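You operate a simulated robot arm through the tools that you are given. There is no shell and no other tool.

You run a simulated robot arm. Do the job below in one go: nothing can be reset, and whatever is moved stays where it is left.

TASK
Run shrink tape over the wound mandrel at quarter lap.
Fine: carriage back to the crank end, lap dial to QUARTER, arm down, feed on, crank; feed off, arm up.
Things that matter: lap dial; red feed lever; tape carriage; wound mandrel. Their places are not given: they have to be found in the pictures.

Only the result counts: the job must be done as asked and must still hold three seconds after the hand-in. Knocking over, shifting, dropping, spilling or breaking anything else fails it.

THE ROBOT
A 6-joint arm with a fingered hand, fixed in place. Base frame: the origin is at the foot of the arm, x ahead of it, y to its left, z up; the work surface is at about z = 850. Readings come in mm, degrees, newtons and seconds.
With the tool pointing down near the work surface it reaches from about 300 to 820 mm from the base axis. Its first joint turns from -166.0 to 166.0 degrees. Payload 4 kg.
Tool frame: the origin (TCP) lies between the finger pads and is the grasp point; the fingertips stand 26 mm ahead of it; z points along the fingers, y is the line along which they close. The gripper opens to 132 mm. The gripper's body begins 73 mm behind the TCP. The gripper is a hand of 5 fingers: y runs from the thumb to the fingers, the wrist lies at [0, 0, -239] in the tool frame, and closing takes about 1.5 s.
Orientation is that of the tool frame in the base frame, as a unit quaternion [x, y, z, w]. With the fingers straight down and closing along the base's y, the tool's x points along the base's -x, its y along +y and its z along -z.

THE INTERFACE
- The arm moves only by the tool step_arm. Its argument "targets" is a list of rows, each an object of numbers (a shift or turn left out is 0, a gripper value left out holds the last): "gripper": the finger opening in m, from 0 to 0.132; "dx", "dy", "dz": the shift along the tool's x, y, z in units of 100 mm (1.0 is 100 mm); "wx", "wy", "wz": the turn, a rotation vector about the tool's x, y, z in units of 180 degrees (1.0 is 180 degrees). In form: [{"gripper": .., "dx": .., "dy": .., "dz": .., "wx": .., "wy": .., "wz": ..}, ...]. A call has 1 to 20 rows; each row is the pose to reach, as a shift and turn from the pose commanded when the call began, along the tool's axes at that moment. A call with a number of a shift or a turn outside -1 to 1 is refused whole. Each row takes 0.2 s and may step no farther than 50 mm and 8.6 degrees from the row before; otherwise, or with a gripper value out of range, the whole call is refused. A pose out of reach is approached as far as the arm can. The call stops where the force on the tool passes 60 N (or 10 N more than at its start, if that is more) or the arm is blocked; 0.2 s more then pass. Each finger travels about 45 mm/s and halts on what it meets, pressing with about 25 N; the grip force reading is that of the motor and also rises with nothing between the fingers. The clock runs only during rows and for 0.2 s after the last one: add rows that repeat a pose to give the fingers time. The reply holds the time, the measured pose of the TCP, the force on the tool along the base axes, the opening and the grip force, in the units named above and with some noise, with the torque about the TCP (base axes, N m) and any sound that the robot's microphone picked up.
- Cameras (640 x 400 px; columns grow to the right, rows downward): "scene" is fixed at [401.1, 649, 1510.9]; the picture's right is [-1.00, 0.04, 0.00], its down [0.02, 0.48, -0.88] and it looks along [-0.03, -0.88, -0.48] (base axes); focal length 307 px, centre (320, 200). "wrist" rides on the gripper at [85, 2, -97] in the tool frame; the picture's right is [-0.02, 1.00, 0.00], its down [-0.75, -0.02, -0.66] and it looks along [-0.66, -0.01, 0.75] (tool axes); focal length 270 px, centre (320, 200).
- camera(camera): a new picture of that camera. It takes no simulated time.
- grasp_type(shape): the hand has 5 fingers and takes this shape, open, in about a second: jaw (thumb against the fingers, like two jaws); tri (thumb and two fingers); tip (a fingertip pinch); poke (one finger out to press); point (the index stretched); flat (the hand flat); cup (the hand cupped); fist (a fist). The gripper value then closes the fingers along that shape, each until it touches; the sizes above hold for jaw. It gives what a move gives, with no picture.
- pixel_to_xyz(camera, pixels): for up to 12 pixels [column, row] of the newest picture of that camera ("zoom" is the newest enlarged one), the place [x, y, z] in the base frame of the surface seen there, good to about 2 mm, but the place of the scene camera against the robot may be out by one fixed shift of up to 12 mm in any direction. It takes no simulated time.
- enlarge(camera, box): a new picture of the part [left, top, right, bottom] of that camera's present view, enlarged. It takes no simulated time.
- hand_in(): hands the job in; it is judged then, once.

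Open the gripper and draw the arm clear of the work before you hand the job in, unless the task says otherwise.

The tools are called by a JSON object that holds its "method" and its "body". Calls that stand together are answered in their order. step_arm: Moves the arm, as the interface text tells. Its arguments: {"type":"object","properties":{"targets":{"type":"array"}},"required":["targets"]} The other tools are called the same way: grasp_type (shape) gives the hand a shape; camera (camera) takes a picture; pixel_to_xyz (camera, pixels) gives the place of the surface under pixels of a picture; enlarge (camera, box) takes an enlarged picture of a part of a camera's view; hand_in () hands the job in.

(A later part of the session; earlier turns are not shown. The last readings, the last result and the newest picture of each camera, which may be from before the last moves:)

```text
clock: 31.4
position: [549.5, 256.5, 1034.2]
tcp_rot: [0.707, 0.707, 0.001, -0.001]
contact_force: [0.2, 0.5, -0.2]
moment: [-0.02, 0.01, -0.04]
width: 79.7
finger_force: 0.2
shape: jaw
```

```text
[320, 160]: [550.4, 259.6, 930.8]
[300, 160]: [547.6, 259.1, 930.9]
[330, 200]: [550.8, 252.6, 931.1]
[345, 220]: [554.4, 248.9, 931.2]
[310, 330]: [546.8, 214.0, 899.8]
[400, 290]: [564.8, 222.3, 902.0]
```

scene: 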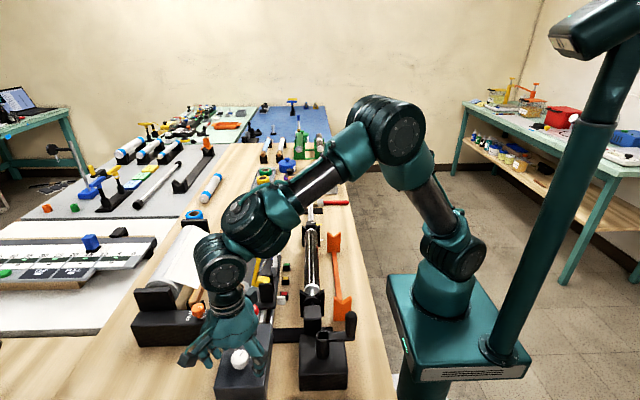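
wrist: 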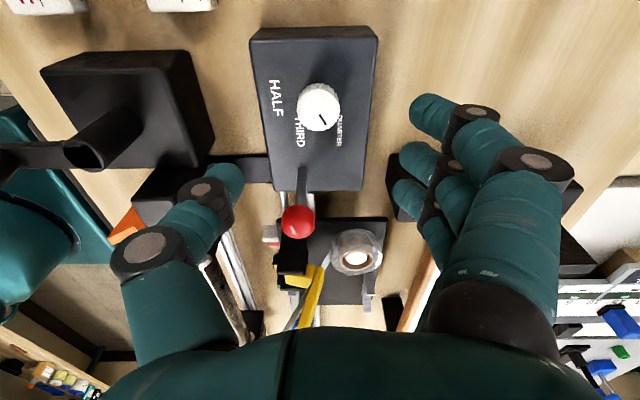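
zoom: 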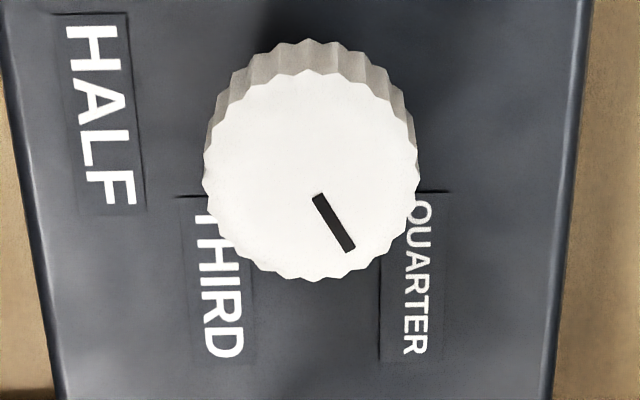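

The pointer computes to about 298°, i.e. QUARTER. Next is the tape arm: I raise the hand to inspect it from the +y side.

{"method": "step_arm", "body": {"targets": [{"dz": -0.4}, {"dz": -0.8}, {"dz": -1.0, "dx": -0.2}, {"dz": -1.0, "dx": -0.4}]}}

{"method": "camera", "body": {"camera": "wrist"}}

{"method": "enlarge", "body": {"camera": "wrist", "box": [240, 90, 400, 250]}}

{"method": "camera", "body": {"camera": "scene"}}

{"method": "pixel_to_xyz", "body": {"camera": "scene", "pixels": [[312, 225], [312, 240], [312, 255], [312, 270], [312, 285], [313, 283], [312, 290], [309, 260], [316, 260], [312, 260]]}}

```text
clock: 32.4
position: [549.7, 215.5, 1134.7]
tcp_rot: [0.707, 0.707, 0.0, 0.0]
contact_force: [0.0, 0.4, -0.3]
moment: [0.02, -0.02, -0.02]
width: 80.0
finger_force: 0.1
shape: jaw
```

```text
taken
```

wrist: 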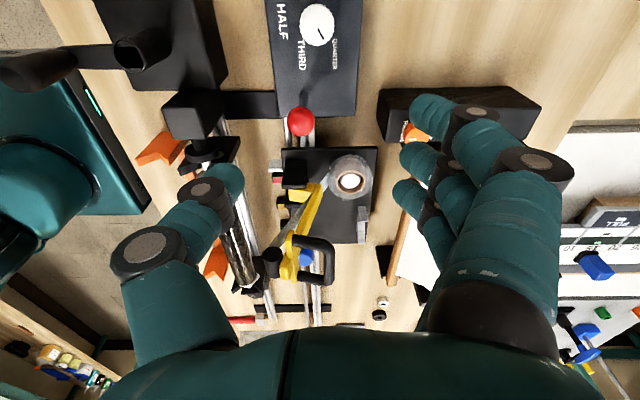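

```text
2.50 times, centred on (320, 170) of wrist
```

zoom: 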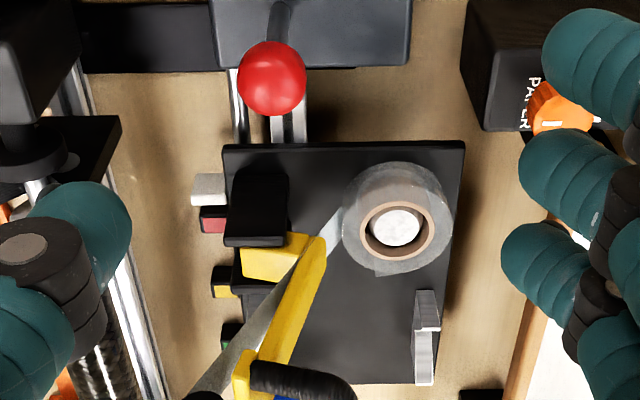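

```text
taken
```

scene: 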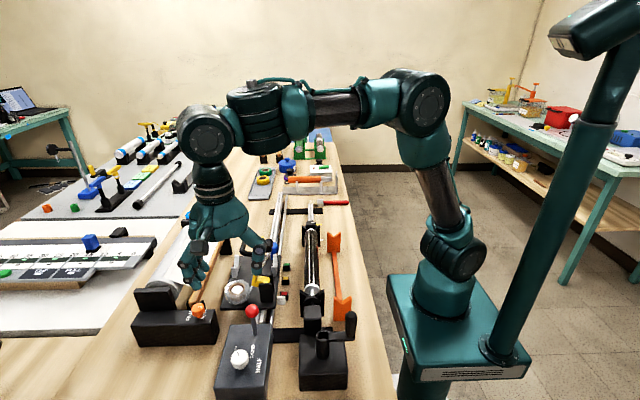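

```text
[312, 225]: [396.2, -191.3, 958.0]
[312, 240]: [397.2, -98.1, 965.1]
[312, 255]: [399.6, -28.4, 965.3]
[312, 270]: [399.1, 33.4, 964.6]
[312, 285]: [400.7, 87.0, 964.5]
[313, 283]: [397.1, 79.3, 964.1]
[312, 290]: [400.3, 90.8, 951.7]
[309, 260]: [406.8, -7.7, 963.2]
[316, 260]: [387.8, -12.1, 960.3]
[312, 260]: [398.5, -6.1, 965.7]
```

Mandrel top is near z 957, axis x about 396. I measure the arm's parts in the wrist view.

{"method": "pixel_to_xyz", "body": {"camera": "wrist", "pixels": [[268, 262], [262, 255], [290, 250], [290, 268], [327, 262], [327, 248], [310, 240], [310, 282], [300, 196], [313, 192], [300, 225], [292, 178]]}}

{"method": "enlarge", "body": {"camera": "wrist", "box": [230, 150, 390, 300]}}

{"method": "enlarge", "body": {"camera": "scene", "box": [220, 220, 340, 310]}}

```text
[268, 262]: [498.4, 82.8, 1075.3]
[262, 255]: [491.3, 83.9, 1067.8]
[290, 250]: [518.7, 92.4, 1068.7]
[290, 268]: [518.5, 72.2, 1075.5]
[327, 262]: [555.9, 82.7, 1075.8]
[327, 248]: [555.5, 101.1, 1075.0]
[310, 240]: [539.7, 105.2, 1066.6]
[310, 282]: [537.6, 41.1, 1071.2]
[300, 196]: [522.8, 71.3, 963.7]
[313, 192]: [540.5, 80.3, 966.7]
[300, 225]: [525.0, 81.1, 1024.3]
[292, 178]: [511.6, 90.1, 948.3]
```

```text
2.67 times, centred on (310, 225) of wrist
```

zoom: 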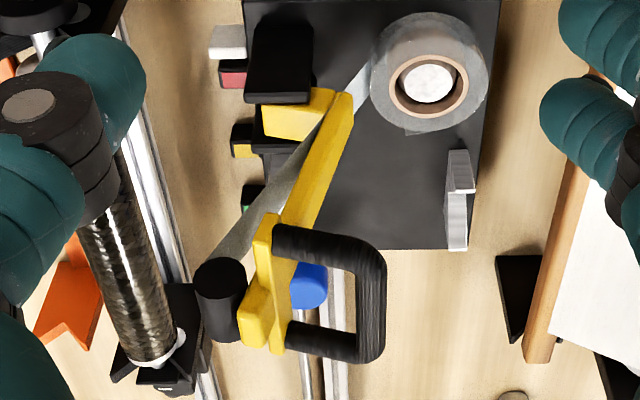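

```text
4.44 times, centred on (280, 265) of scene
```

zoom: 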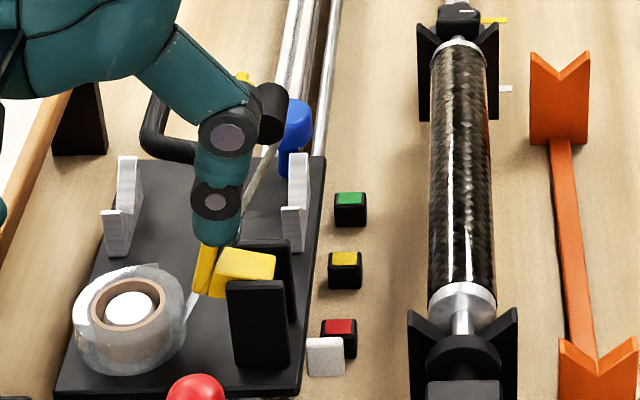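

Arm: handle outer bar x≈558, z 1070, y 41–105; roller x≈498; pivot about (517,75,952). I open wide, move above it at (528,75) to straddle the arm head with thumb on the -x side.

{"method": "step_arm", "body": {"targets": [{"gripper": 0.125, "dz": -0.3}, {"dz": -0.35, "dx": -0.35, "dy": -0.1}, {"dz": -0.35, "dx": -0.7, "dy": -0.2}, {"dz": -0.35, "dx": -1.0, "dy": -0.22}]}}

{"method": "step_arm", "body": {"targets": [{"dx": -0.4}, {"dx": -0.4, "dz": 0.1}]}}

{"method": "camera", "body": {"camera": "wrist"}}

{"method": "enlarge", "body": {"camera": "scene", "box": [160, 140, 360, 320]}}

```text
clock: 33.4
position: [528.0, 115.8, 1169.2]
tcp_rot: [0.707, 0.707, 0.0, -0.001]
contact_force: [-0.1, -0.6, 0.6]
moment: [0.02, 0.03, 0.03]
width: 125.0
finger_force: 0.0
shape: jaw
```

```text
clock: 34.0
position: [526.9, 76.1, 1159.9]
tcp_rot: [0.707, 0.707, 0.001, -0.001]
contact_force: [-0.7, 0.2, -0.3]
moment: [0.0, 0.0, 0.02]
width: 124.7
finger_force: 0.0
shape: jaw
```

```text
taken
```

wrist: 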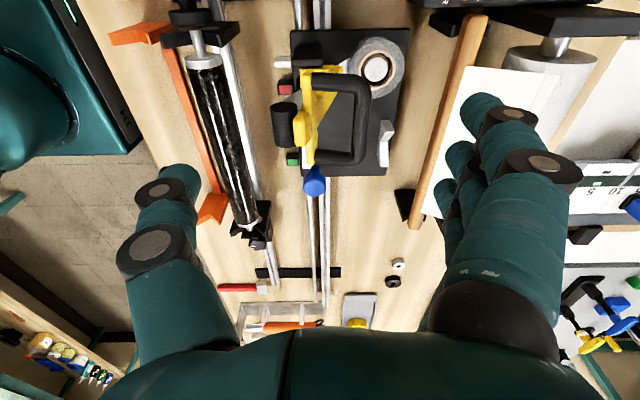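

```text
2.22 times, centred on (260, 230) of scene
```

zoom: 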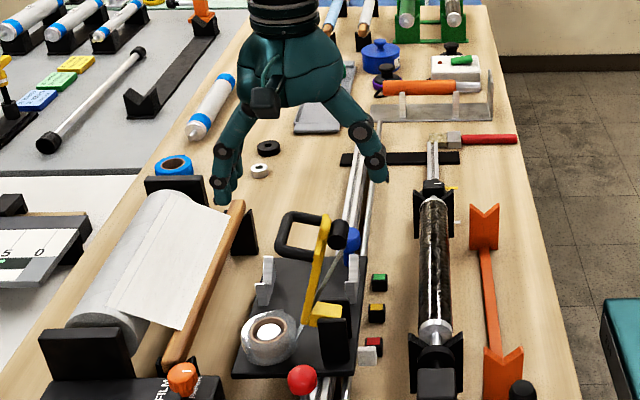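

The hand straddles the arm head. I lower until the fingertips are beside the handle (TCP z 1080).

{"method": "step_arm", "body": {"targets": [{"dz": 0.25}, {"dz": 0.5}, {"dz": 0.78}]}}

{"method": "camera", "body": {"camera": "wrist"}}

{"method": "enlarge", "body": {"camera": "scene", "box": [160, 140, 360, 320]}}

```text
clock: 34.8
position: [526.4, 75.0, 1081.9]
tcp_rot: [0.707, 0.708, 0.001, -0.001]
contact_force: [0.0, 0.0, -0.2]
moment: [-0.03, 0.0, 0.01]
width: 124.6
finger_force: 0.0
shape: jaw
```

```text
taken
```

wrist: 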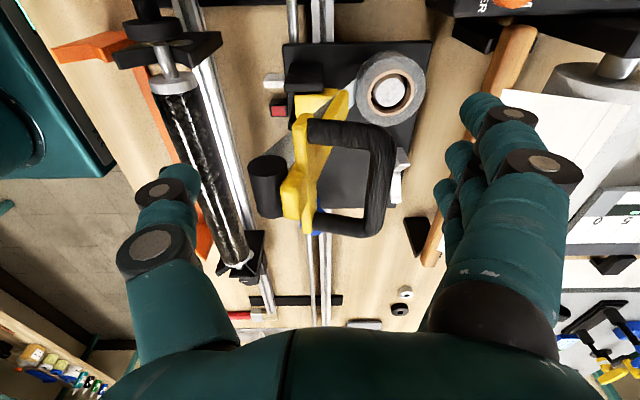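

```text
2.22 times, centred on (260, 230) of scene
```

zoom: 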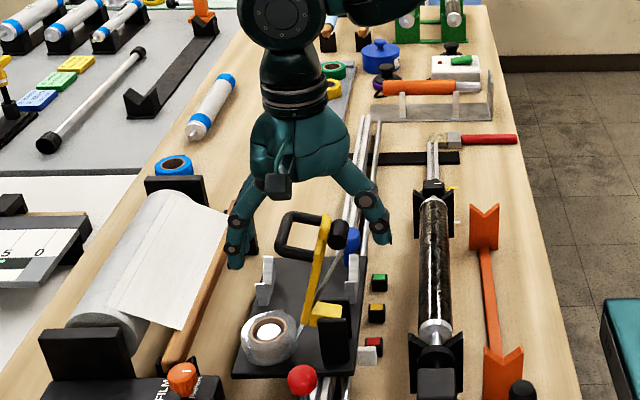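

Straddled correctly: fingers at +x of the U handle, thumb beyond the roller. I push toward -x to swing the arm over.

{"method": "step_arm", "body": {"targets": [{"dy": -0.15}, {"dy": -0.3}, {"dy": -0.42}, {"dy": -0.54}, {"dy": -0.66}, {"dy": -0.78}, {"dy": -0.9}, {"dy": -1.0}]}}

{"method": "camera", "body": {"camera": "wrist"}}

{"method": "enlarge", "body": {"camera": "scene", "box": [160, 140, 360, 320]}}

```text
clock: 36.6
position: [427.7, 74.5, 1081.1]
tcp_rot: [0.708, 0.707, 0.0, 0.0]
contact_force: [0.3, 0.2, 0.1]
moment: [0.0, 0.02, 0.0]
width: 124.8
finger_force: 0.0
shape: jaw
```

```text
taken
```

wrist: 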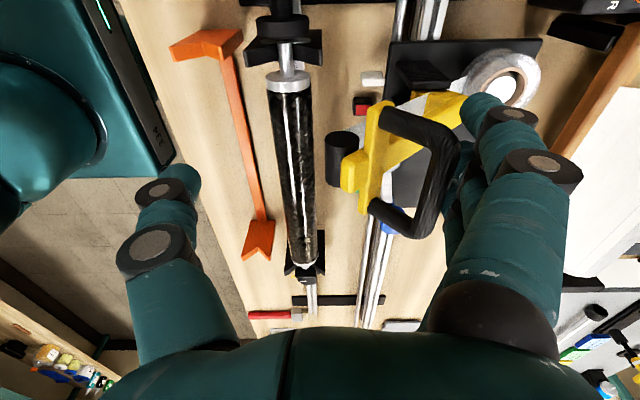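

```text
2.22 times, centred on (260, 230) of scene
```

zoom: 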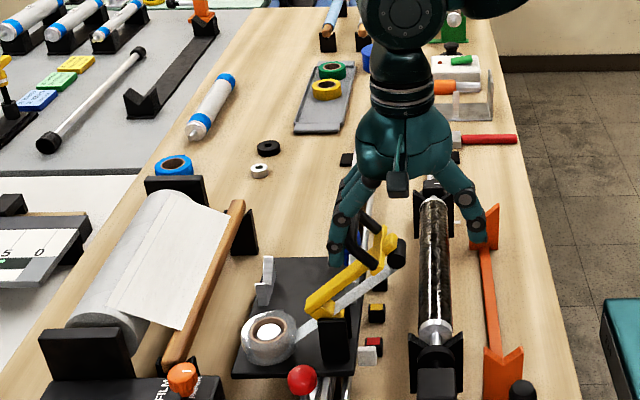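

The arm is about half over and moves freely. I continue -x while descending along its arc.

{"method": "step_arm", "body": {"targets": [{"dy": -0.12, "dz": 0.03}, {"dy": -0.24, "dz": 0.1}, {"dy": -0.36, "dz": 0.18}, {"dy": -0.46, "dz": 0.28}, {"dy": -0.56, "dz": 0.36}, {"dy": -0.64, "dz": 0.42}]}}

{"method": "camera", "body": {"camera": "wrist"}}

{"method": "enlarge", "body": {"camera": "scene", "box": [160, 140, 360, 320]}}

```text
clock: 38.0
position: [364.3, 76.8, 1039.5]
tcp_rot: [0.707, 0.707, 0.0, -0.001]
contact_force: [1.8, -0.6, -0.9]
moment: [-0.01, 0.05, 0.01]
width: 124.6
finger_force: 0.1
shape: jaw
```

```text
taken
```

wrist: 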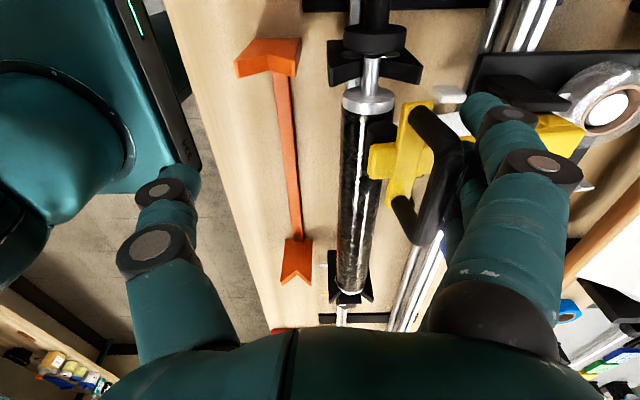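

```text
2.22 times, centred on (260, 230) of scene
```

zoom: 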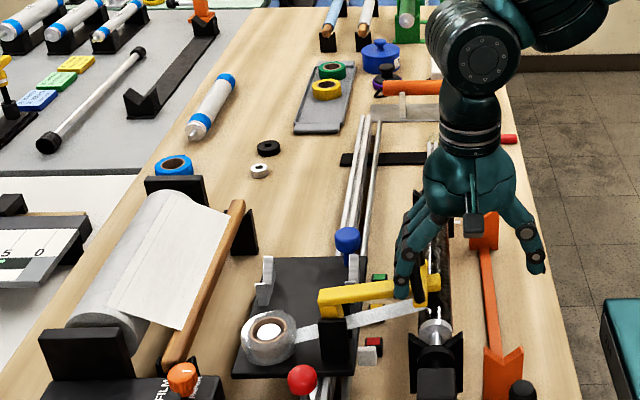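

The arm is nearly on the mandrel. I push a little more until it is seated.

{"method": "step_arm", "body": {"targets": [{"dy": -0.06, "dz": 0.06}, {"dy": -0.12, "dz": 0.12}, {"dy": -0.18, "dz": 0.18}, {"dy": -0.22, "dz": 0.22}]}}

{"method": "camera", "body": {"camera": "wrist"}}

{"method": "enlarge", "body": {"camera": "scene", "box": [240, 220, 340, 310]}}

```text
clock: 39.0
position: [344.1, 77.2, 1018.6]
tcp_rot: [0.707, 0.707, 0.004, 0.002]
contact_force: [16.0, 0.8, 18.8]
moment: [-0.15, -1.31, 0.18]
width: 125.3
finger_force: 0.0
shape: jaw
```

```text
taken
```

wrist: 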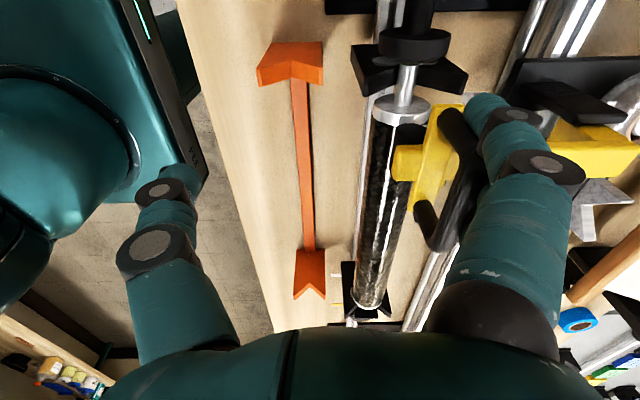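

```text
4.44 times, centred on (290, 265) of scene
```

zoom: 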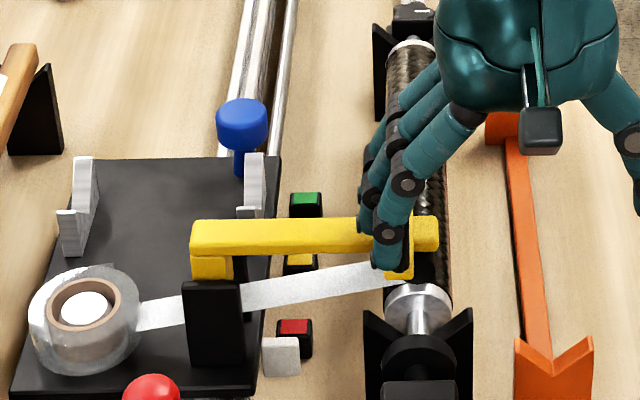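

The reaction (16 N x, 19 N z) shows the roller seated on the mandrel. I back off, lift away and check it stays down.

{"method": "step_arm", "body": {"targets": [{"dy": 0.12, "dz": -0.1}, {"dy": 0.1, "dz": -0.35}, {"dy": 0.1, "dz": -0.7}, {"dy": 0.1, "dz": -1.0}]}}

{"method": "step_arm", "body": {"targets": [{"dz": -0.4}, {"dz": -0.6}]}}

{"method": "camera", "body": {"camera": "wrist"}}

{"method": "enlarge", "body": {"camera": "scene", "box": [220, 220, 340, 310]}}

```text
clock: 40.0
position: [352.5, 76.7, 1118.9]
tcp_rot: [0.707, 0.707, 0.001, -0.001]
contact_force: [-0.2, 0.6, -0.8]
moment: [0.0, -0.04, 0.0]
width: 125.1
finger_force: 0.0
shape: jaw
```

```text
clock: 40.6
position: [351.7, 74.9, 1177.5]
tcp_rot: [0.708, 0.707, 0.0, -0.001]
contact_force: [-0.4, 0.1, 0.2]
moment: [0.01, 0.01, -0.01]
width: 125.3
finger_force: 0.1
shape: jaw
```

```text
taken
```

wrist: 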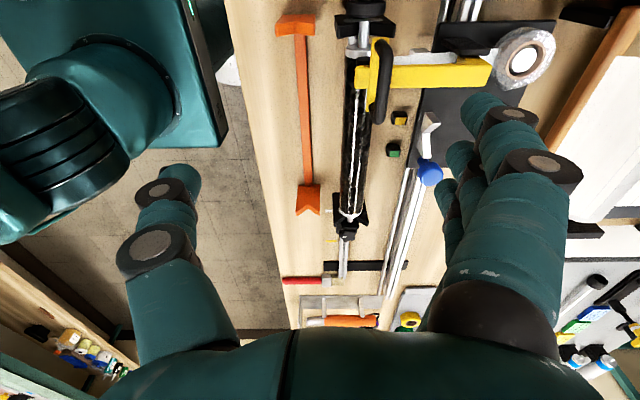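

```text
4.44 times, centred on (280, 265) of scene
```

zoom: 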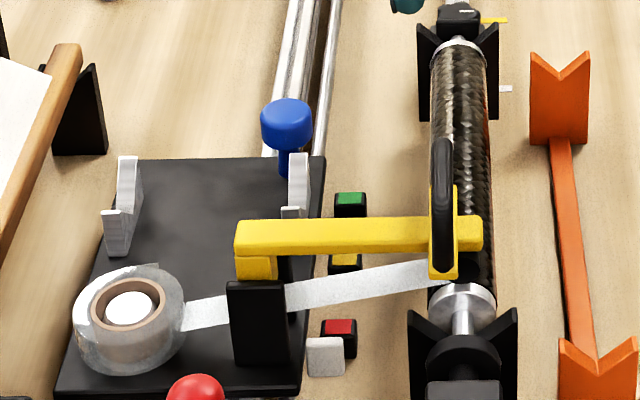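

The arm rests on the mandrel with its handle upright. Next is the feed lever at about (531,184): I move over it with closing along x.

{"method": "step_arm", "body": {"targets": [{"dy": 0.3, "dx": 0.2, "gripper": 0.07}, {"dy": 0.6, "dx": 0.4}, {"dy": 0.8, "dx": 0.7}, {"dy": 0.9, "dx": 1.0}]}}

{"method": "step_arm", "body": {"targets": [{"dy": 0.3, "dx": 0.09, "dz": 0.2}, {"dy": 0.6, "dx": 0.09, "dz": 0.4}, {"dy": 0.9, "dx": 0.09, "dz": 0.6}]}}

{"method": "camera", "body": {"camera": "wrist"}}

{"method": "enlarge", "body": {"camera": "wrist", "box": [240, 60, 400, 220]}}

```text
clock: 41.6
position: [442.7, 177.5, 1177.0]
tcp_rot: [0.707, 0.707, 0.0, -0.001]
contact_force: [-0.8, 0.7, -0.4]
moment: [0.01, 0.01, 0.01]
width: 70.9
finger_force: 0.1
shape: jaw
```

```text
clock: 42.4
position: [532.5, 185.5, 1118.1]
tcp_rot: [0.707, 0.707, 0.0, -0.001]
contact_force: [0.3, -1.3, 1.0]
moment: [0.01, 0.0, -0.02]
width: 70.4
finger_force: 0.0
shape: jaw
```

```text
taken
```

wrist: 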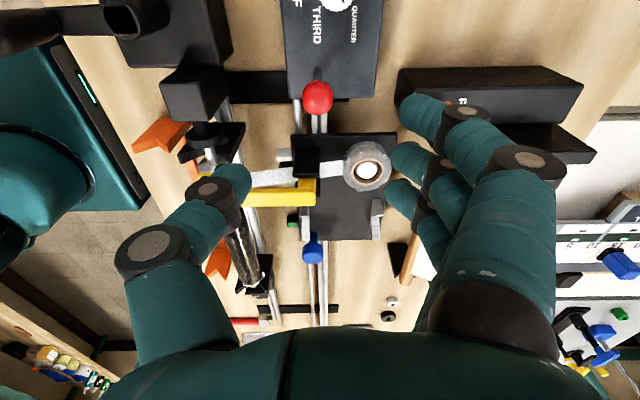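

```text
2.50 times, centred on (320, 140) of wrist
```

zoom: 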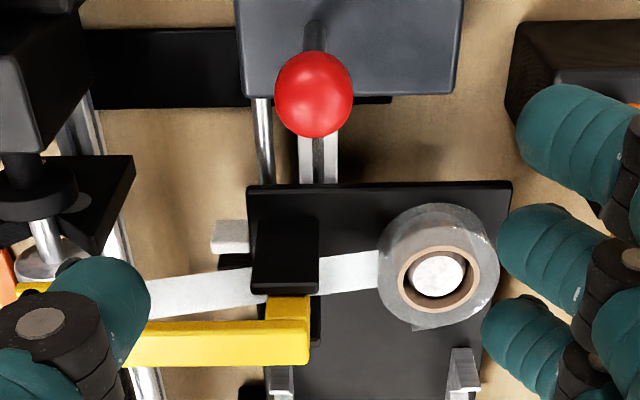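

No ON/OFF labels at the lever. I descend around its knob and grip it lightly to feel which way it swings.

{"method": "step_arm", "body": {"targets": [{"dz": 0.4, "dy": -0.02}, {"dz": 0.8, "dy": -0.02}, {"dz": 1.0, "dy": -0.02}]}}

{"method": "camera", "body": {"camera": "wrist"}}

{"method": "step_arm", "body": {"targets": [{"dz": 0.2}, {"dz": 0.37}, {"dz": 0.37, "gripper": 0.01}, {"dz": 0.37}, {"dz": 0.37}, {"dz": 0.37}, {"dz": 0.37}]}}

{"method": "camera", "body": {"camera": "wrist"}}

```text
clock: 43.2
position: [530.5, 186.4, 1015.4]
tcp_rot: [0.707, 0.707, 0.0, -0.001]
contact_force: [0.0, -0.3, -0.6]
moment: [0.01, 0.02, -0.01]
width: 70.8
finger_force: 0.0
shape: jaw
```

```text
taken
```

wrist: 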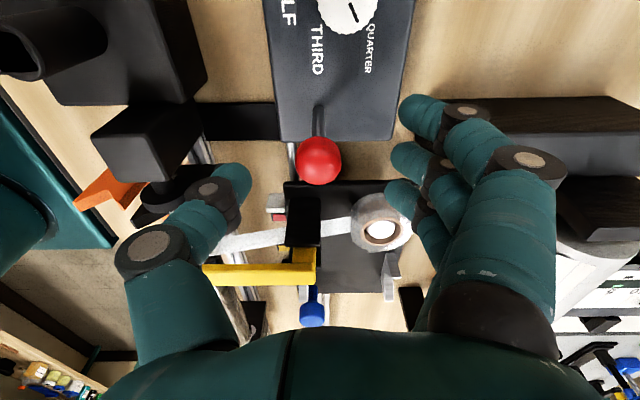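

```text
clock: 44.8
position: [529.5, 185.9, 981.8]
tcp_rot: [0.707, 0.707, 0.001, -0.001]
contact_force: [-0.1, 1.8, -1.3]
moment: [0.04, -0.06, 0.05]
width: 9.0
finger_force: 18.1
shape: jaw
```

```text
taken
```

wrist: 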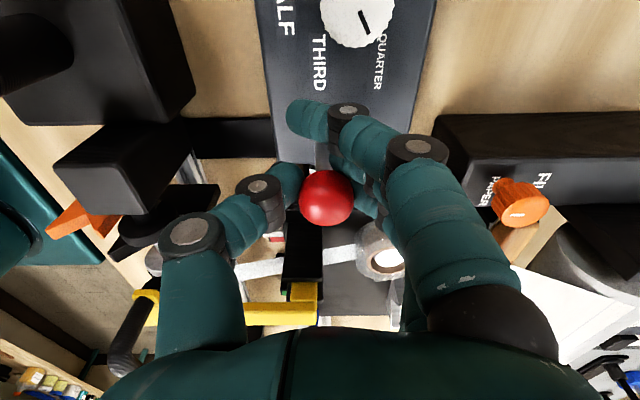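

The red knob (326,197) is held. I test a small movement toward -y.

{"method": "step_arm", "body": {"targets": [{"dx": -0.04}, {"dx": -0.08}, {"dx": -0.12}, {"dx": -0.12}]}}

{"method": "enlarge", "body": {"camera": "wrist", "box": [250, 120, 400, 260]}}

```text
clock: 45.5
position: [530.4, 183.6, 981.4]
tcp_rot: [0.7, 0.714, 0.005, -0.002]
contact_force: [0.5, 22.1, -3.8]
moment: [0.39, -0.02, 0.21]
width: 6.8
finger_force: 25.1
shape: jaw
stopped in row 3: the force on the tool passed its limit at 63 N (the readings are from after the stop); the commanded pose is now the measured one
```

```text
2.86 times, centred on (325, 190) of wrist
```

zoom: 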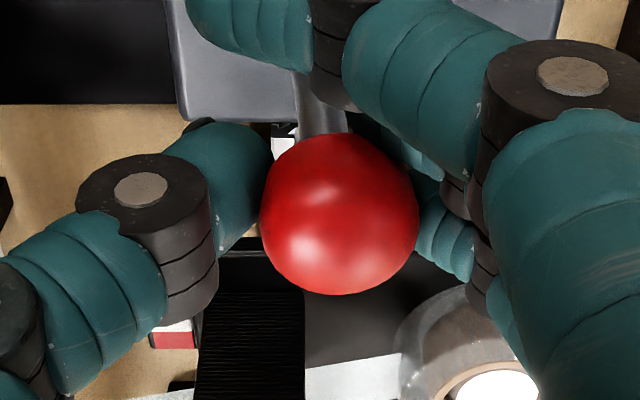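

-y is blocked. I test toward -x (tool -y) next.

{"method": "step_arm", "body": {"targets": [{"dx": 0.02}, {"dx": 0.02, "dy": -0.04}, {"dx": 0.02, "dy": -0.08}, {"dx": 0.02, "dy": -0.12}]}}

{"method": "enlarge", "body": {"camera": "wrist", "box": [250, 120, 400, 260]}}

```text
clock: 46.5
position: [519.4, 183.7, 982.9]
tcp_rot: [0.702, 0.712, 0.006, 0.0]
contact_force: [16.6, 21.2, -0.6]
moment: [0.47, -0.52, 0.35]
width: 5.8
finger_force: 25.3
shape: jaw
```

```text
2.86 times, centred on (325, 190) of wrist
```

zoom: 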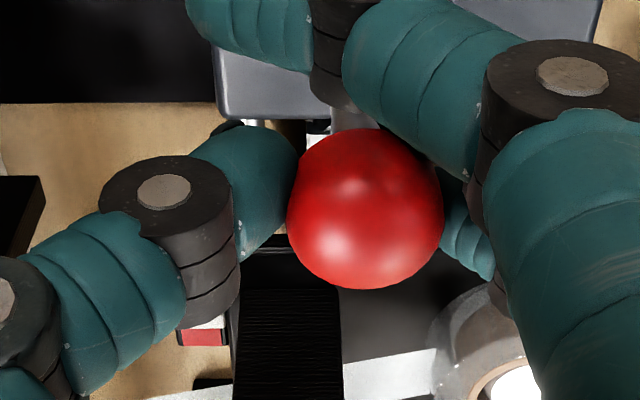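

The knob lags in the hand and force rises (17 N), so -x isn't clearly free. I return and test +x.

{"method": "step_arm", "body": {"targets": [{"dy": 0.06}, {"dy": 0.12}, {"dy": 0.17}, {"dy": 0.22}]}}

{"method": "enlarge", "body": {"camera": "wrist", "box": [250, 120, 400, 260]}}

```text
clock: 47.5
position: [539.6, 182.9, 981.7]
tcp_rot: [0.702, 0.713, 0.002, -0.002]
contact_force: [-8.2, 23.0, -9.1]
moment: [0.44, 0.65, 0.29]
width: 7.4
finger_force: 24.5
shape: jaw
```

```text
2.86 times, centred on (325, 190) of wrist
```

zoom: 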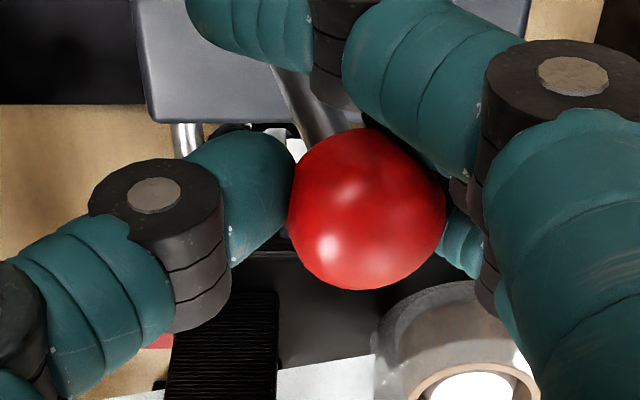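

The shaft now tilts with the hand: +x is the swing direction. I continue along +x following its arc.

{"method": "step_arm", "body": {"targets": [{"dy": 0.08, "dz": 0.02}, {"dy": 0.16, "dz": 0.05}, {"dy": 0.24, "dz": 0.09}, {"dy": 0.32, "dz": 0.15}, {"dy": 0.38, "dz": 0.2}]}}

{"method": "camera", "body": {"camera": "wrist"}}

{"method": "enlarge", "body": {"camera": "scene", "box": [180, 250, 320, 390]}}

```text
clock: 48.8
position: [572.1, 184.2, 965.3]
tcp_rot: [0.7, 0.714, 0.001, -0.004]
contact_force: [-33.7, -1.3, 24.1]
moment: [0.04, 1.73, 0.04]
width: 14.2
finger_force: 25.3
shape: jaw
stopped in row 5: the force on the tool passed its limit at 62 N (the readings are from after the stop); the commanded pose is now the measured one
```

```text
taken
```

wrist: 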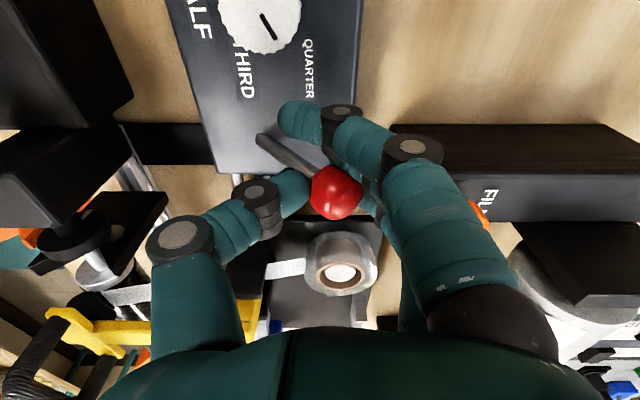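

```text
2.86 times, centred on (250, 320) of scene
```

zoom: 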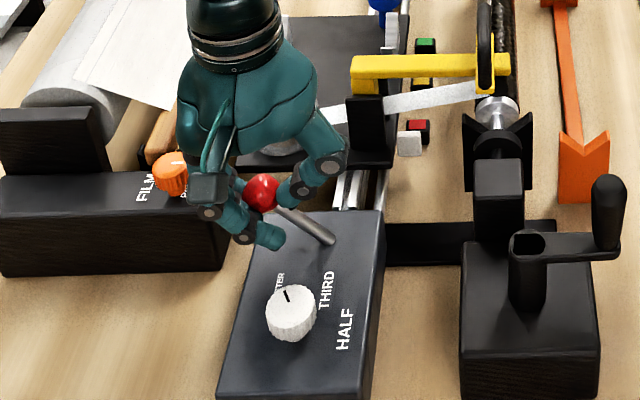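

The lever has swung about 50° to its +x stop. I open modestly and lift straight away.

{"method": "step_arm", "body": {"targets": [{"dy": -0.02, "gripper": 0.055}, {"dy": -0.02}, {"dy": -0.02}, {"dy": -0.02}, {"dy": -0.02, "dz": -0.2}, {"dy": -0.02, "dz": -0.5}, {"dy": -0.02, "dz": -0.8}, {"dy": -0.02, "dz": -1.0}]}}

{"method": "camera", "body": {"camera": "wrist"}}

{"method": "enlarge", "body": {"camera": "scene", "box": [180, 250, 320, 390]}}

```text
clock: 50.6
position: [575.1, 183.2, 1065.0]
tcp_rot: [0.701, 0.713, 0.004, -0.002]
contact_force: [0.2, 0.0, -0.9]
moment: [0.01, 0.01, 0.01]
width: 54.3
finger_force: 0.1
shape: jaw
```

```text
taken
```

wrist: 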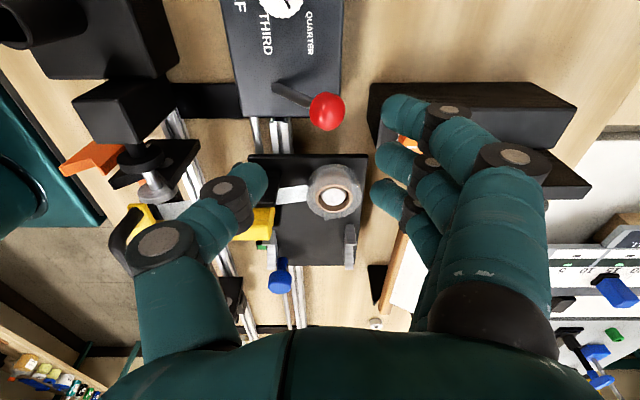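

```text
2.86 times, centred on (250, 320) of scene
```

zoom: 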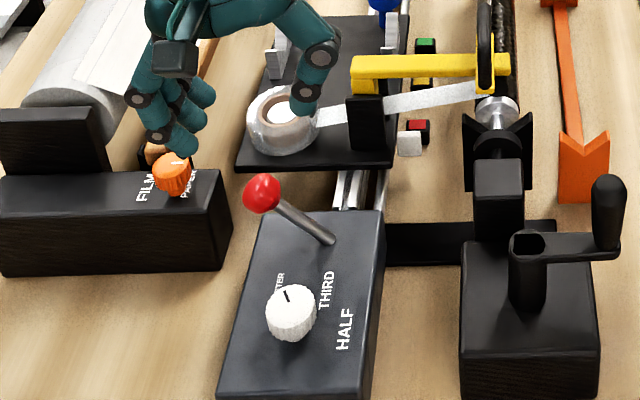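

The lever holds in the swung position. Next the crank: I lift and move toward it (hub near (378,243), handle near (324,240)), getting a look on the way.

{"method": "step_arm", "body": {"targets": [{"dz": -0.3}, {"dz": -0.6, "dy": -0.2, "wz": 0.005}, {"dz": -0.7, "dy": -0.6, "wz": 0.005}, {"dz": -0.7, "dy": -1.0, "dx": 0.1, "wz": 0.005}]}}

{"method": "camera", "body": {"camera": "wrist"}}

{"method": "enlarge", "body": {"camera": "wrist", "box": [80, 0, 280, 170]}}

{"method": "pixel_to_xyz", "body": {"camera": "wrist", "pixels": [[326, 111], [200, 50], [220, 50], [150, 60]]}}

```text
clock: 51.6
position: [475.3, 190.0, 1135.8]
tcp_rot: [0.707, 0.707, 0.002, -0.002]
contact_force: [0.4, 0.5, -0.4]
moment: [0.0, -0.01, -0.01]
width: 54.5
finger_force: 0.1
shape: jaw
```

```text
taken
```

wrist: 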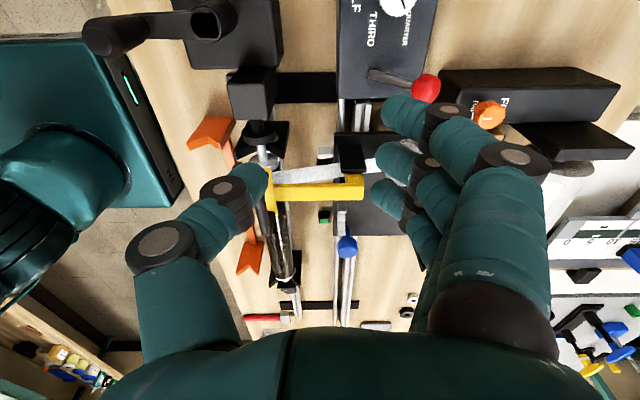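

```text
2.35 times, centred on (180, 85) of wrist
```

zoom: 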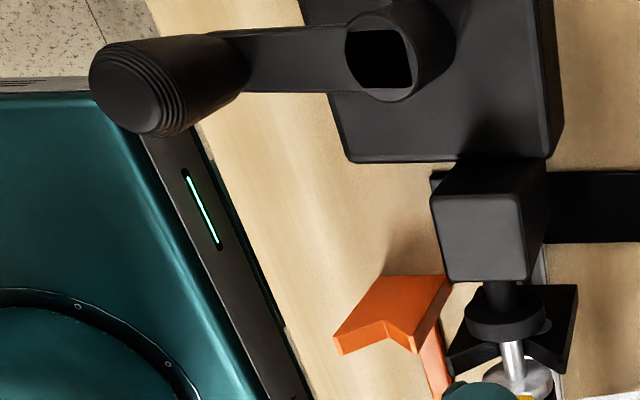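

```text
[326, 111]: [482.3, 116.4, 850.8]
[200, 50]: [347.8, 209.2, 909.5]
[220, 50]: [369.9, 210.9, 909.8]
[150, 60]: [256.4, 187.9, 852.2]
```

I measure the hub and handle points in this view.

{"method": "pixel_to_xyz", "body": {"camera": "wrist", "pixels": [[97, 36], [90, 36], [104, 36], [130, 30], [120, 45], [193, 25], [220, 25], [208, 12], [205, 42], [170, 25], [180, 35], [160, 20]]}}

```text
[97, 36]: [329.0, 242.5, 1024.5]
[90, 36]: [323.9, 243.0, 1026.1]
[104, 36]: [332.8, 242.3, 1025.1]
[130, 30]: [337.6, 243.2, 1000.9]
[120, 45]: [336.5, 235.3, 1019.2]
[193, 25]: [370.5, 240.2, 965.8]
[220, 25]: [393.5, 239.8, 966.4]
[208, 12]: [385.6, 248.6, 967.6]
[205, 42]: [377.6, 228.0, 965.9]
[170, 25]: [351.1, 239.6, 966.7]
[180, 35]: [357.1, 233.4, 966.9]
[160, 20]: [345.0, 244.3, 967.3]
```

Handle axis ≈ (327,242), top z 1026; hub ≈ (382,240), radius ≈ 54. I move above the handle, opened to 60 mm.

{"method": "step_arm", "body": {"targets": [{"dy": -0.4, "dx": 0.15, "gripper": 0.07}, {"dy": -0.8, "dx": 0.3}, {"dy": -1.0, "dx": 0.5}]}}

{"method": "step_arm", "body": {"targets": [{"dy": -0.3, "dx": 0.02}, {"dy": -0.48, "dx": 0.02, "dz": 0.2}, {"dy": -0.48, "dx": 0.02, "dz": 0.6}]}}

{"method": "camera", "body": {"camera": "wrist"}}

{"method": "camera", "body": {"camera": "scene"}}

```text
clock: 52.4
position: [372.6, 241.6, 1135.1]
tcp_rot: [0.707, 0.707, 0.003, -0.002]
contact_force: [0.0, -0.2, -0.7]
moment: [0.01, 0.0, 0.01]
width: 69.1
finger_force: 0.1
shape: jaw
```

```text
clock: 53.2
position: [325.9, 241.2, 1073.6]
tcp_rot: [0.707, 0.707, 0.004, -0.002]
contact_force: [0.0, 0.0, -0.1]
moment: [-0.02, 0.02, 0.0]
width: 69.2
finger_force: 0.1
shape: jaw
```

```text
taken
```

wrist: 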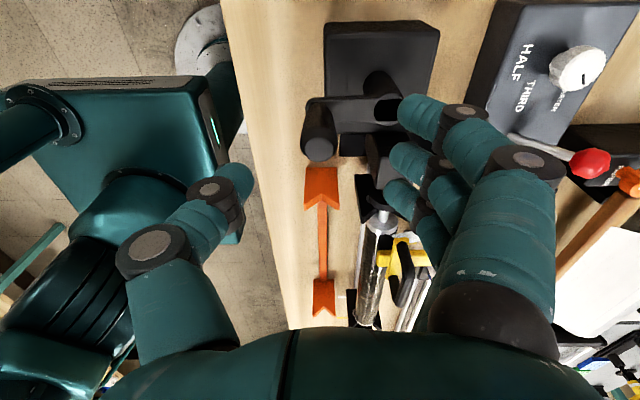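

```text
taken
```

scene: 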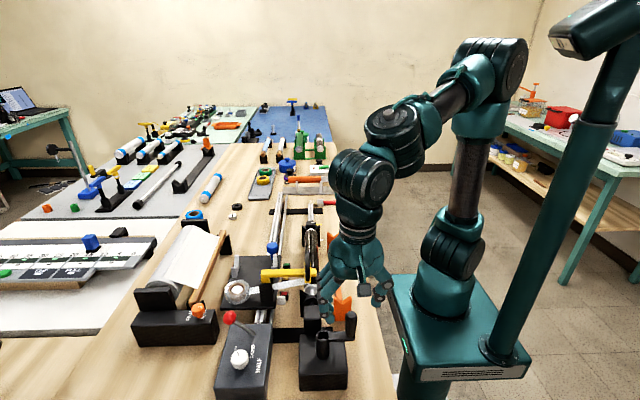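

The handle (320,145) is centered between thumb and fingers. I lower to z 1006 and close on it.

{"method": "step_arm", "body": {"targets": [{"dz": 0.3}, {"dz": 0.55}, {"dz": 0.68}, {"dz": 0.68, "gripper": 0.01}, {"dz": 0.68}, {"dz": 0.68}, {"dz": 0.68}, {"dz": 0.68}, {"dz": 0.68}]}}

{"method": "camera", "body": {"camera": "wrist"}}

{"method": "enlarge", "body": {"camera": "scene", "box": [260, 200, 420, 380]}}

```text
clock: 55.2
position: [325.6, 243.6, 1006.2]
tcp_rot: [0.706, 0.708, 0.001, -0.003]
contact_force: [-12.3, -0.1, -2.9]
moment: [-0.03, 0.14, -0.11]
width: 2.1
finger_force: 24.8
shape: jaw
```

```text
taken
```

wrist: 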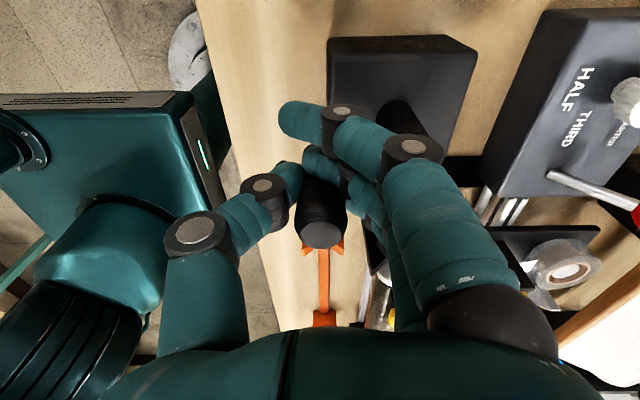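

```text
2.22 times, centred on (340, 290) of scene
```

zoom: 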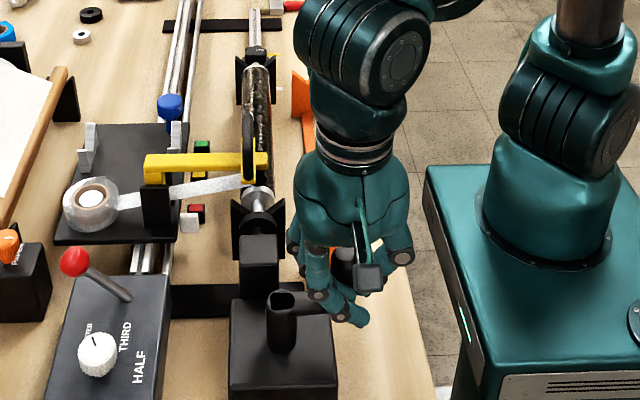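

The handle is gripped. I try the first 45° clockwise (seen from above, toward +y) in small steps.

{"method": "step_arm", "body": {"targets": [{"dy": 0.005, "dx": 0.07}, {"dy": 0.018, "dx": 0.14}, {"dy": 0.041, "dx": 0.206}, {"dy": 0.072, "dx": 0.27}, {"dy": 0.112, "dx": 0.328}, {"dy": 0.158, "dx": 0.382}]}}

{"method": "camera", "body": {"camera": "wrist"}}

{"method": "enlarge", "body": {"camera": "scene", "box": [220, 220, 380, 400]}}

```text
clock: 56.6
position: [341.9, 284.9, 1007.2]
tcp_rot: [0.706, 0.708, 0.003, -0.002]
contact_force: [-13.1, 9.6, -21.9]
moment: [0.18, 0.1, -0.07]
width: 1.1
finger_force: 24.8
shape: jaw
```

```text
taken
```

wrist: 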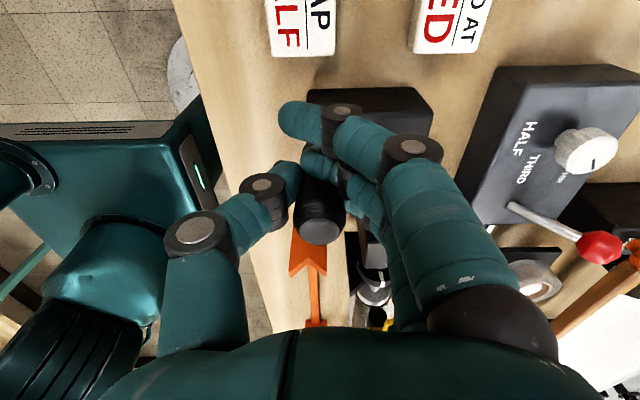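

```text
2.22 times, centred on (300, 310) of scene
```

zoom: 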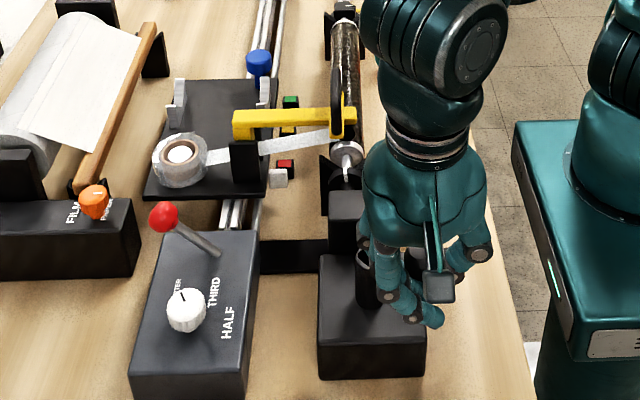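

The crank turned 45° with the hand. I now run one full clockwise turn in 20° rows.

{"method": "step_arm", "body": {"targets": [{"dy": 0.1565, "dx": 0.1096}, {"dy": 0.3409, "dx": 0.159}, {"dy": 0.5313, "dx": 0.1423}, {"dy": 0.7044, "dx": 0.0617}, {"dy": 0.8395, "dx": -0.0734}, {"dy": 0.9202, "dx": -0.2466}, {"dy": 0.9368, "dx": -0.4369}, {"dy": 0.8874, "dx": -0.6213}, {"dy": 0.7778, "dx": -0.7778}, {"dy": 0.6213, "dx": -0.8874}, {"dy": 0.4369, "dx": -0.9368}, {"dy": 0.2466, "dx": -0.9202}, {"dy": 0.0734, "dx": -0.8395}, {"dy": -0.0617, "dx": -0.7044}, {"dy": -0.1423, "dx": -0.5313}, {"dy": -0.159, "dx": -0.3409}, {"dy": -0.1096, "dx": -0.1565}, {"dy": 0, "dx": 0}]}}

{"method": "camera", "body": {"camera": "wrist"}}

{"method": "enlarge", "body": {"camera": "scene", "box": [220, 220, 380, 400]}}

```text
clock: 60.3
position: [332.5, 260.4, 1004.9]
tcp_rot: [0.713, 0.701, -0.008, 0.002]
contact_force: [1.0, -28.8, 5.3]
moment: [-0.38, 0.01, 0.25]
width: 0.0
finger_force: 24.7
shape: jaw
stopped in row 18: the force on the tool passed its limit at 82 N (the readings are from after the stop); the commanded pose is now the measured one
```

```text
taken
```

wrist: 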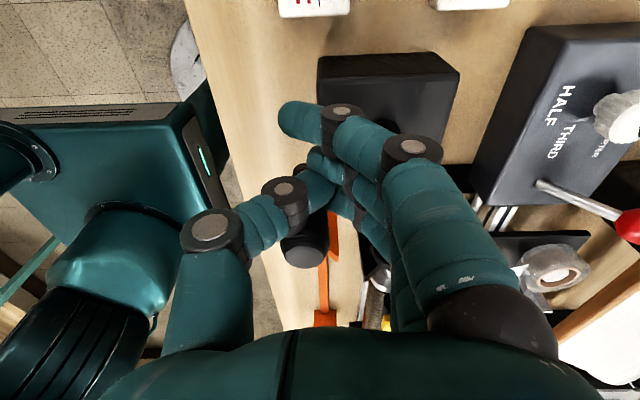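

```text
2.22 times, centred on (300, 310) of scene
```

zoom: 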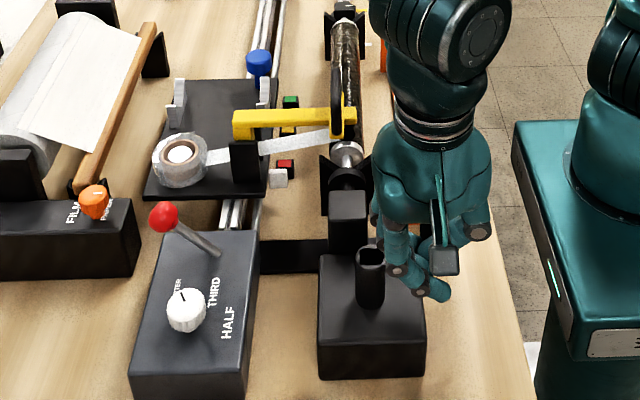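

The handle slipped out of the fingers (it is at (305,250) now, behind the thumb) and the carriage has not moved. I locate the handle.

{"method": "pixel_to_xyz", "body": {"camera": "wrist", "pixels": [[305, 255], [300, 245], [315, 250], [290, 255], [310, 262], [320, 240]]}}

{"method": "enlarge", "body": {"camera": "wrist", "box": [240, 120, 400, 280]}}

```text
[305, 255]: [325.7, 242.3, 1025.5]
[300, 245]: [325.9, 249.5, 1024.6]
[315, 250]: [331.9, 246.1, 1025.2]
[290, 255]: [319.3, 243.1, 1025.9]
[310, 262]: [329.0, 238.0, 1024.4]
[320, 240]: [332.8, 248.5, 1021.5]
```

```text
2.50 times, centred on (320, 200) of wrist
```

zoom: 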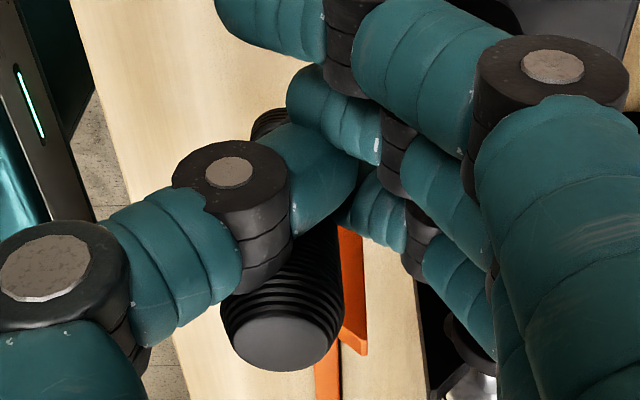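

The handle is back at (326,243), its starting place. I open, rise off it and try the three-finger "tri" shape, which should trap a round handle on all sides.

{"method": "step_arm", "body": {"targets": [{"gripper": 0.07}, {"dy": -0.03}, {"dy": -0.06, "dx": -0.05}, {"dy": -0.065, "dx": -0.1, "wz": -0.005}, {"dy": -0.065, "dx": -0.17, "wz": -0.005}, {"dy": -0.065, "dx": -0.17, "dz": -0.3, "wz": -0.005}, {"dy": -0.065, "dx": -0.17, "dz": -0.65, "wz": -0.005}]}}

{"method": "camera", "body": {"camera": "wrist"}}

{"method": "grasp_type", "body": {"shape": "tri"}}

{"method": "camera", "body": {"camera": "wrist"}}

{"method": "camera", "body": {"camera": "scene"}}

```text
clock: 61.9
position: [328.2, 247.9, 1070.5]
tcp_rot: [0.707, 0.708, -0.005, 0.001]
contact_force: [-0.3, -0.8, 0.2]
moment: [-0.02, -0.02, -0.02]
width: 69.3
finger_force: 0.0
shape: jaw
```

```text
taken
```

wrist: 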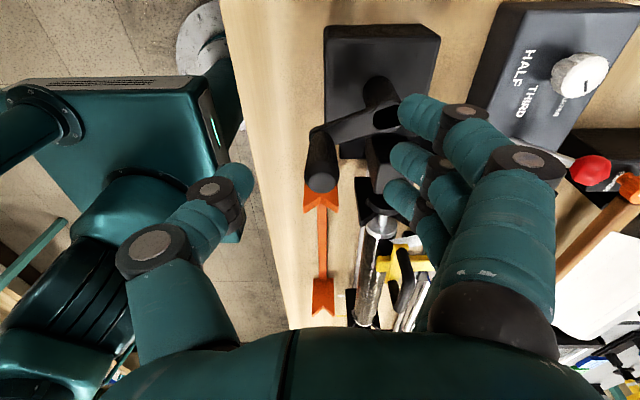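

```text
clock: 62.8
position: [328.0, 248.7, 1069.1]
tcp_rot: [0.706, 0.708, -0.005, 0.0]
contact_force: [-0.1, 0.7, -0.4]
moment: [0.0, 0.0, 0.02]
width: 132.2
finger_force: 0.1
shape: tri
```

```text
taken
```

wrist: 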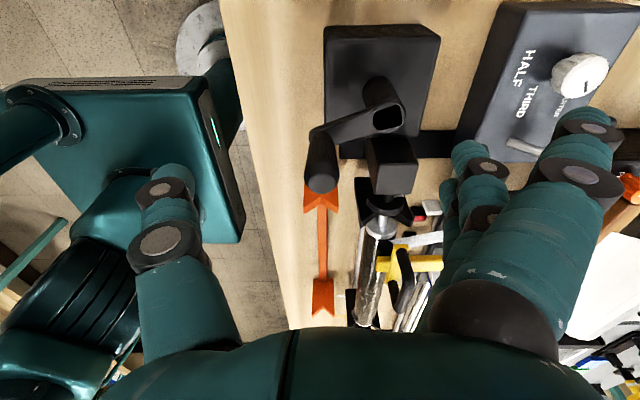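

```text
taken
```

scene: 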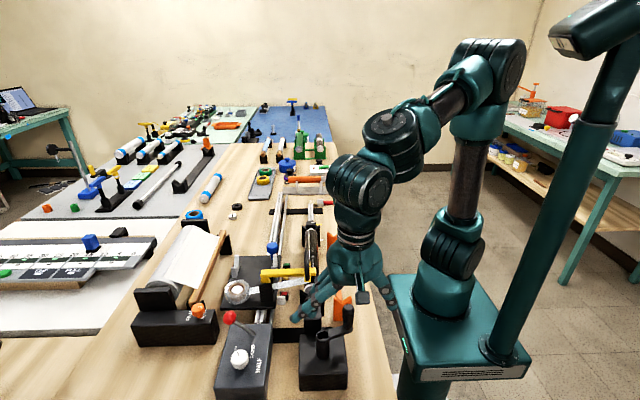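

Now the crank arm visibly points toward lower-left; I measure handle and hub again.

{"method": "pixel_to_xyz", "body": {"camera": "wrist", "pixels": [[322, 183], [312, 183], [332, 183], [322, 175], [386, 118], [378, 108], [398, 118], [350, 128]]}}

{"method": "enlarge", "body": {"camera": "wrist", "box": [270, 60, 450, 240]}}

{"method": "enlarge", "body": {"camera": "scene", "box": [220, 220, 340, 310]}}

```text
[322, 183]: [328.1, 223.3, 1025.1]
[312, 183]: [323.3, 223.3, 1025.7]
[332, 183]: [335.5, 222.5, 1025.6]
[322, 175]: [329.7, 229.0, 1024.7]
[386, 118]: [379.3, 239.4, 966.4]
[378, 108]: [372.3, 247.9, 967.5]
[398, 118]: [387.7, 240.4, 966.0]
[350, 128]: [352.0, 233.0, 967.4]
```

```text
2.22 times, centred on (360, 150) of wrist
```

zoom: 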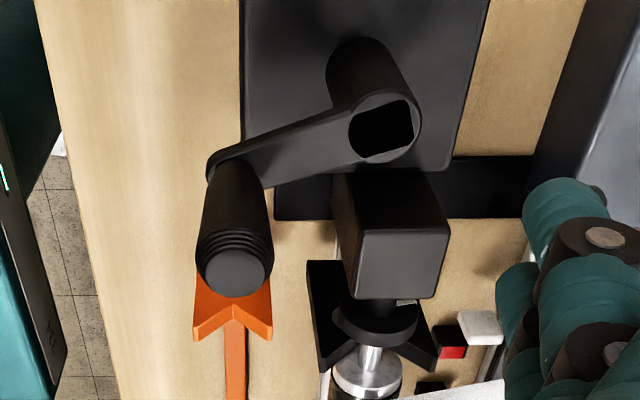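

```text
4.44 times, centred on (280, 265) of scene
```

zoom: 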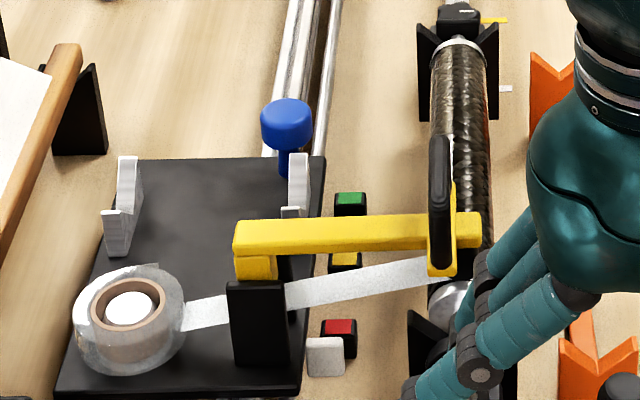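

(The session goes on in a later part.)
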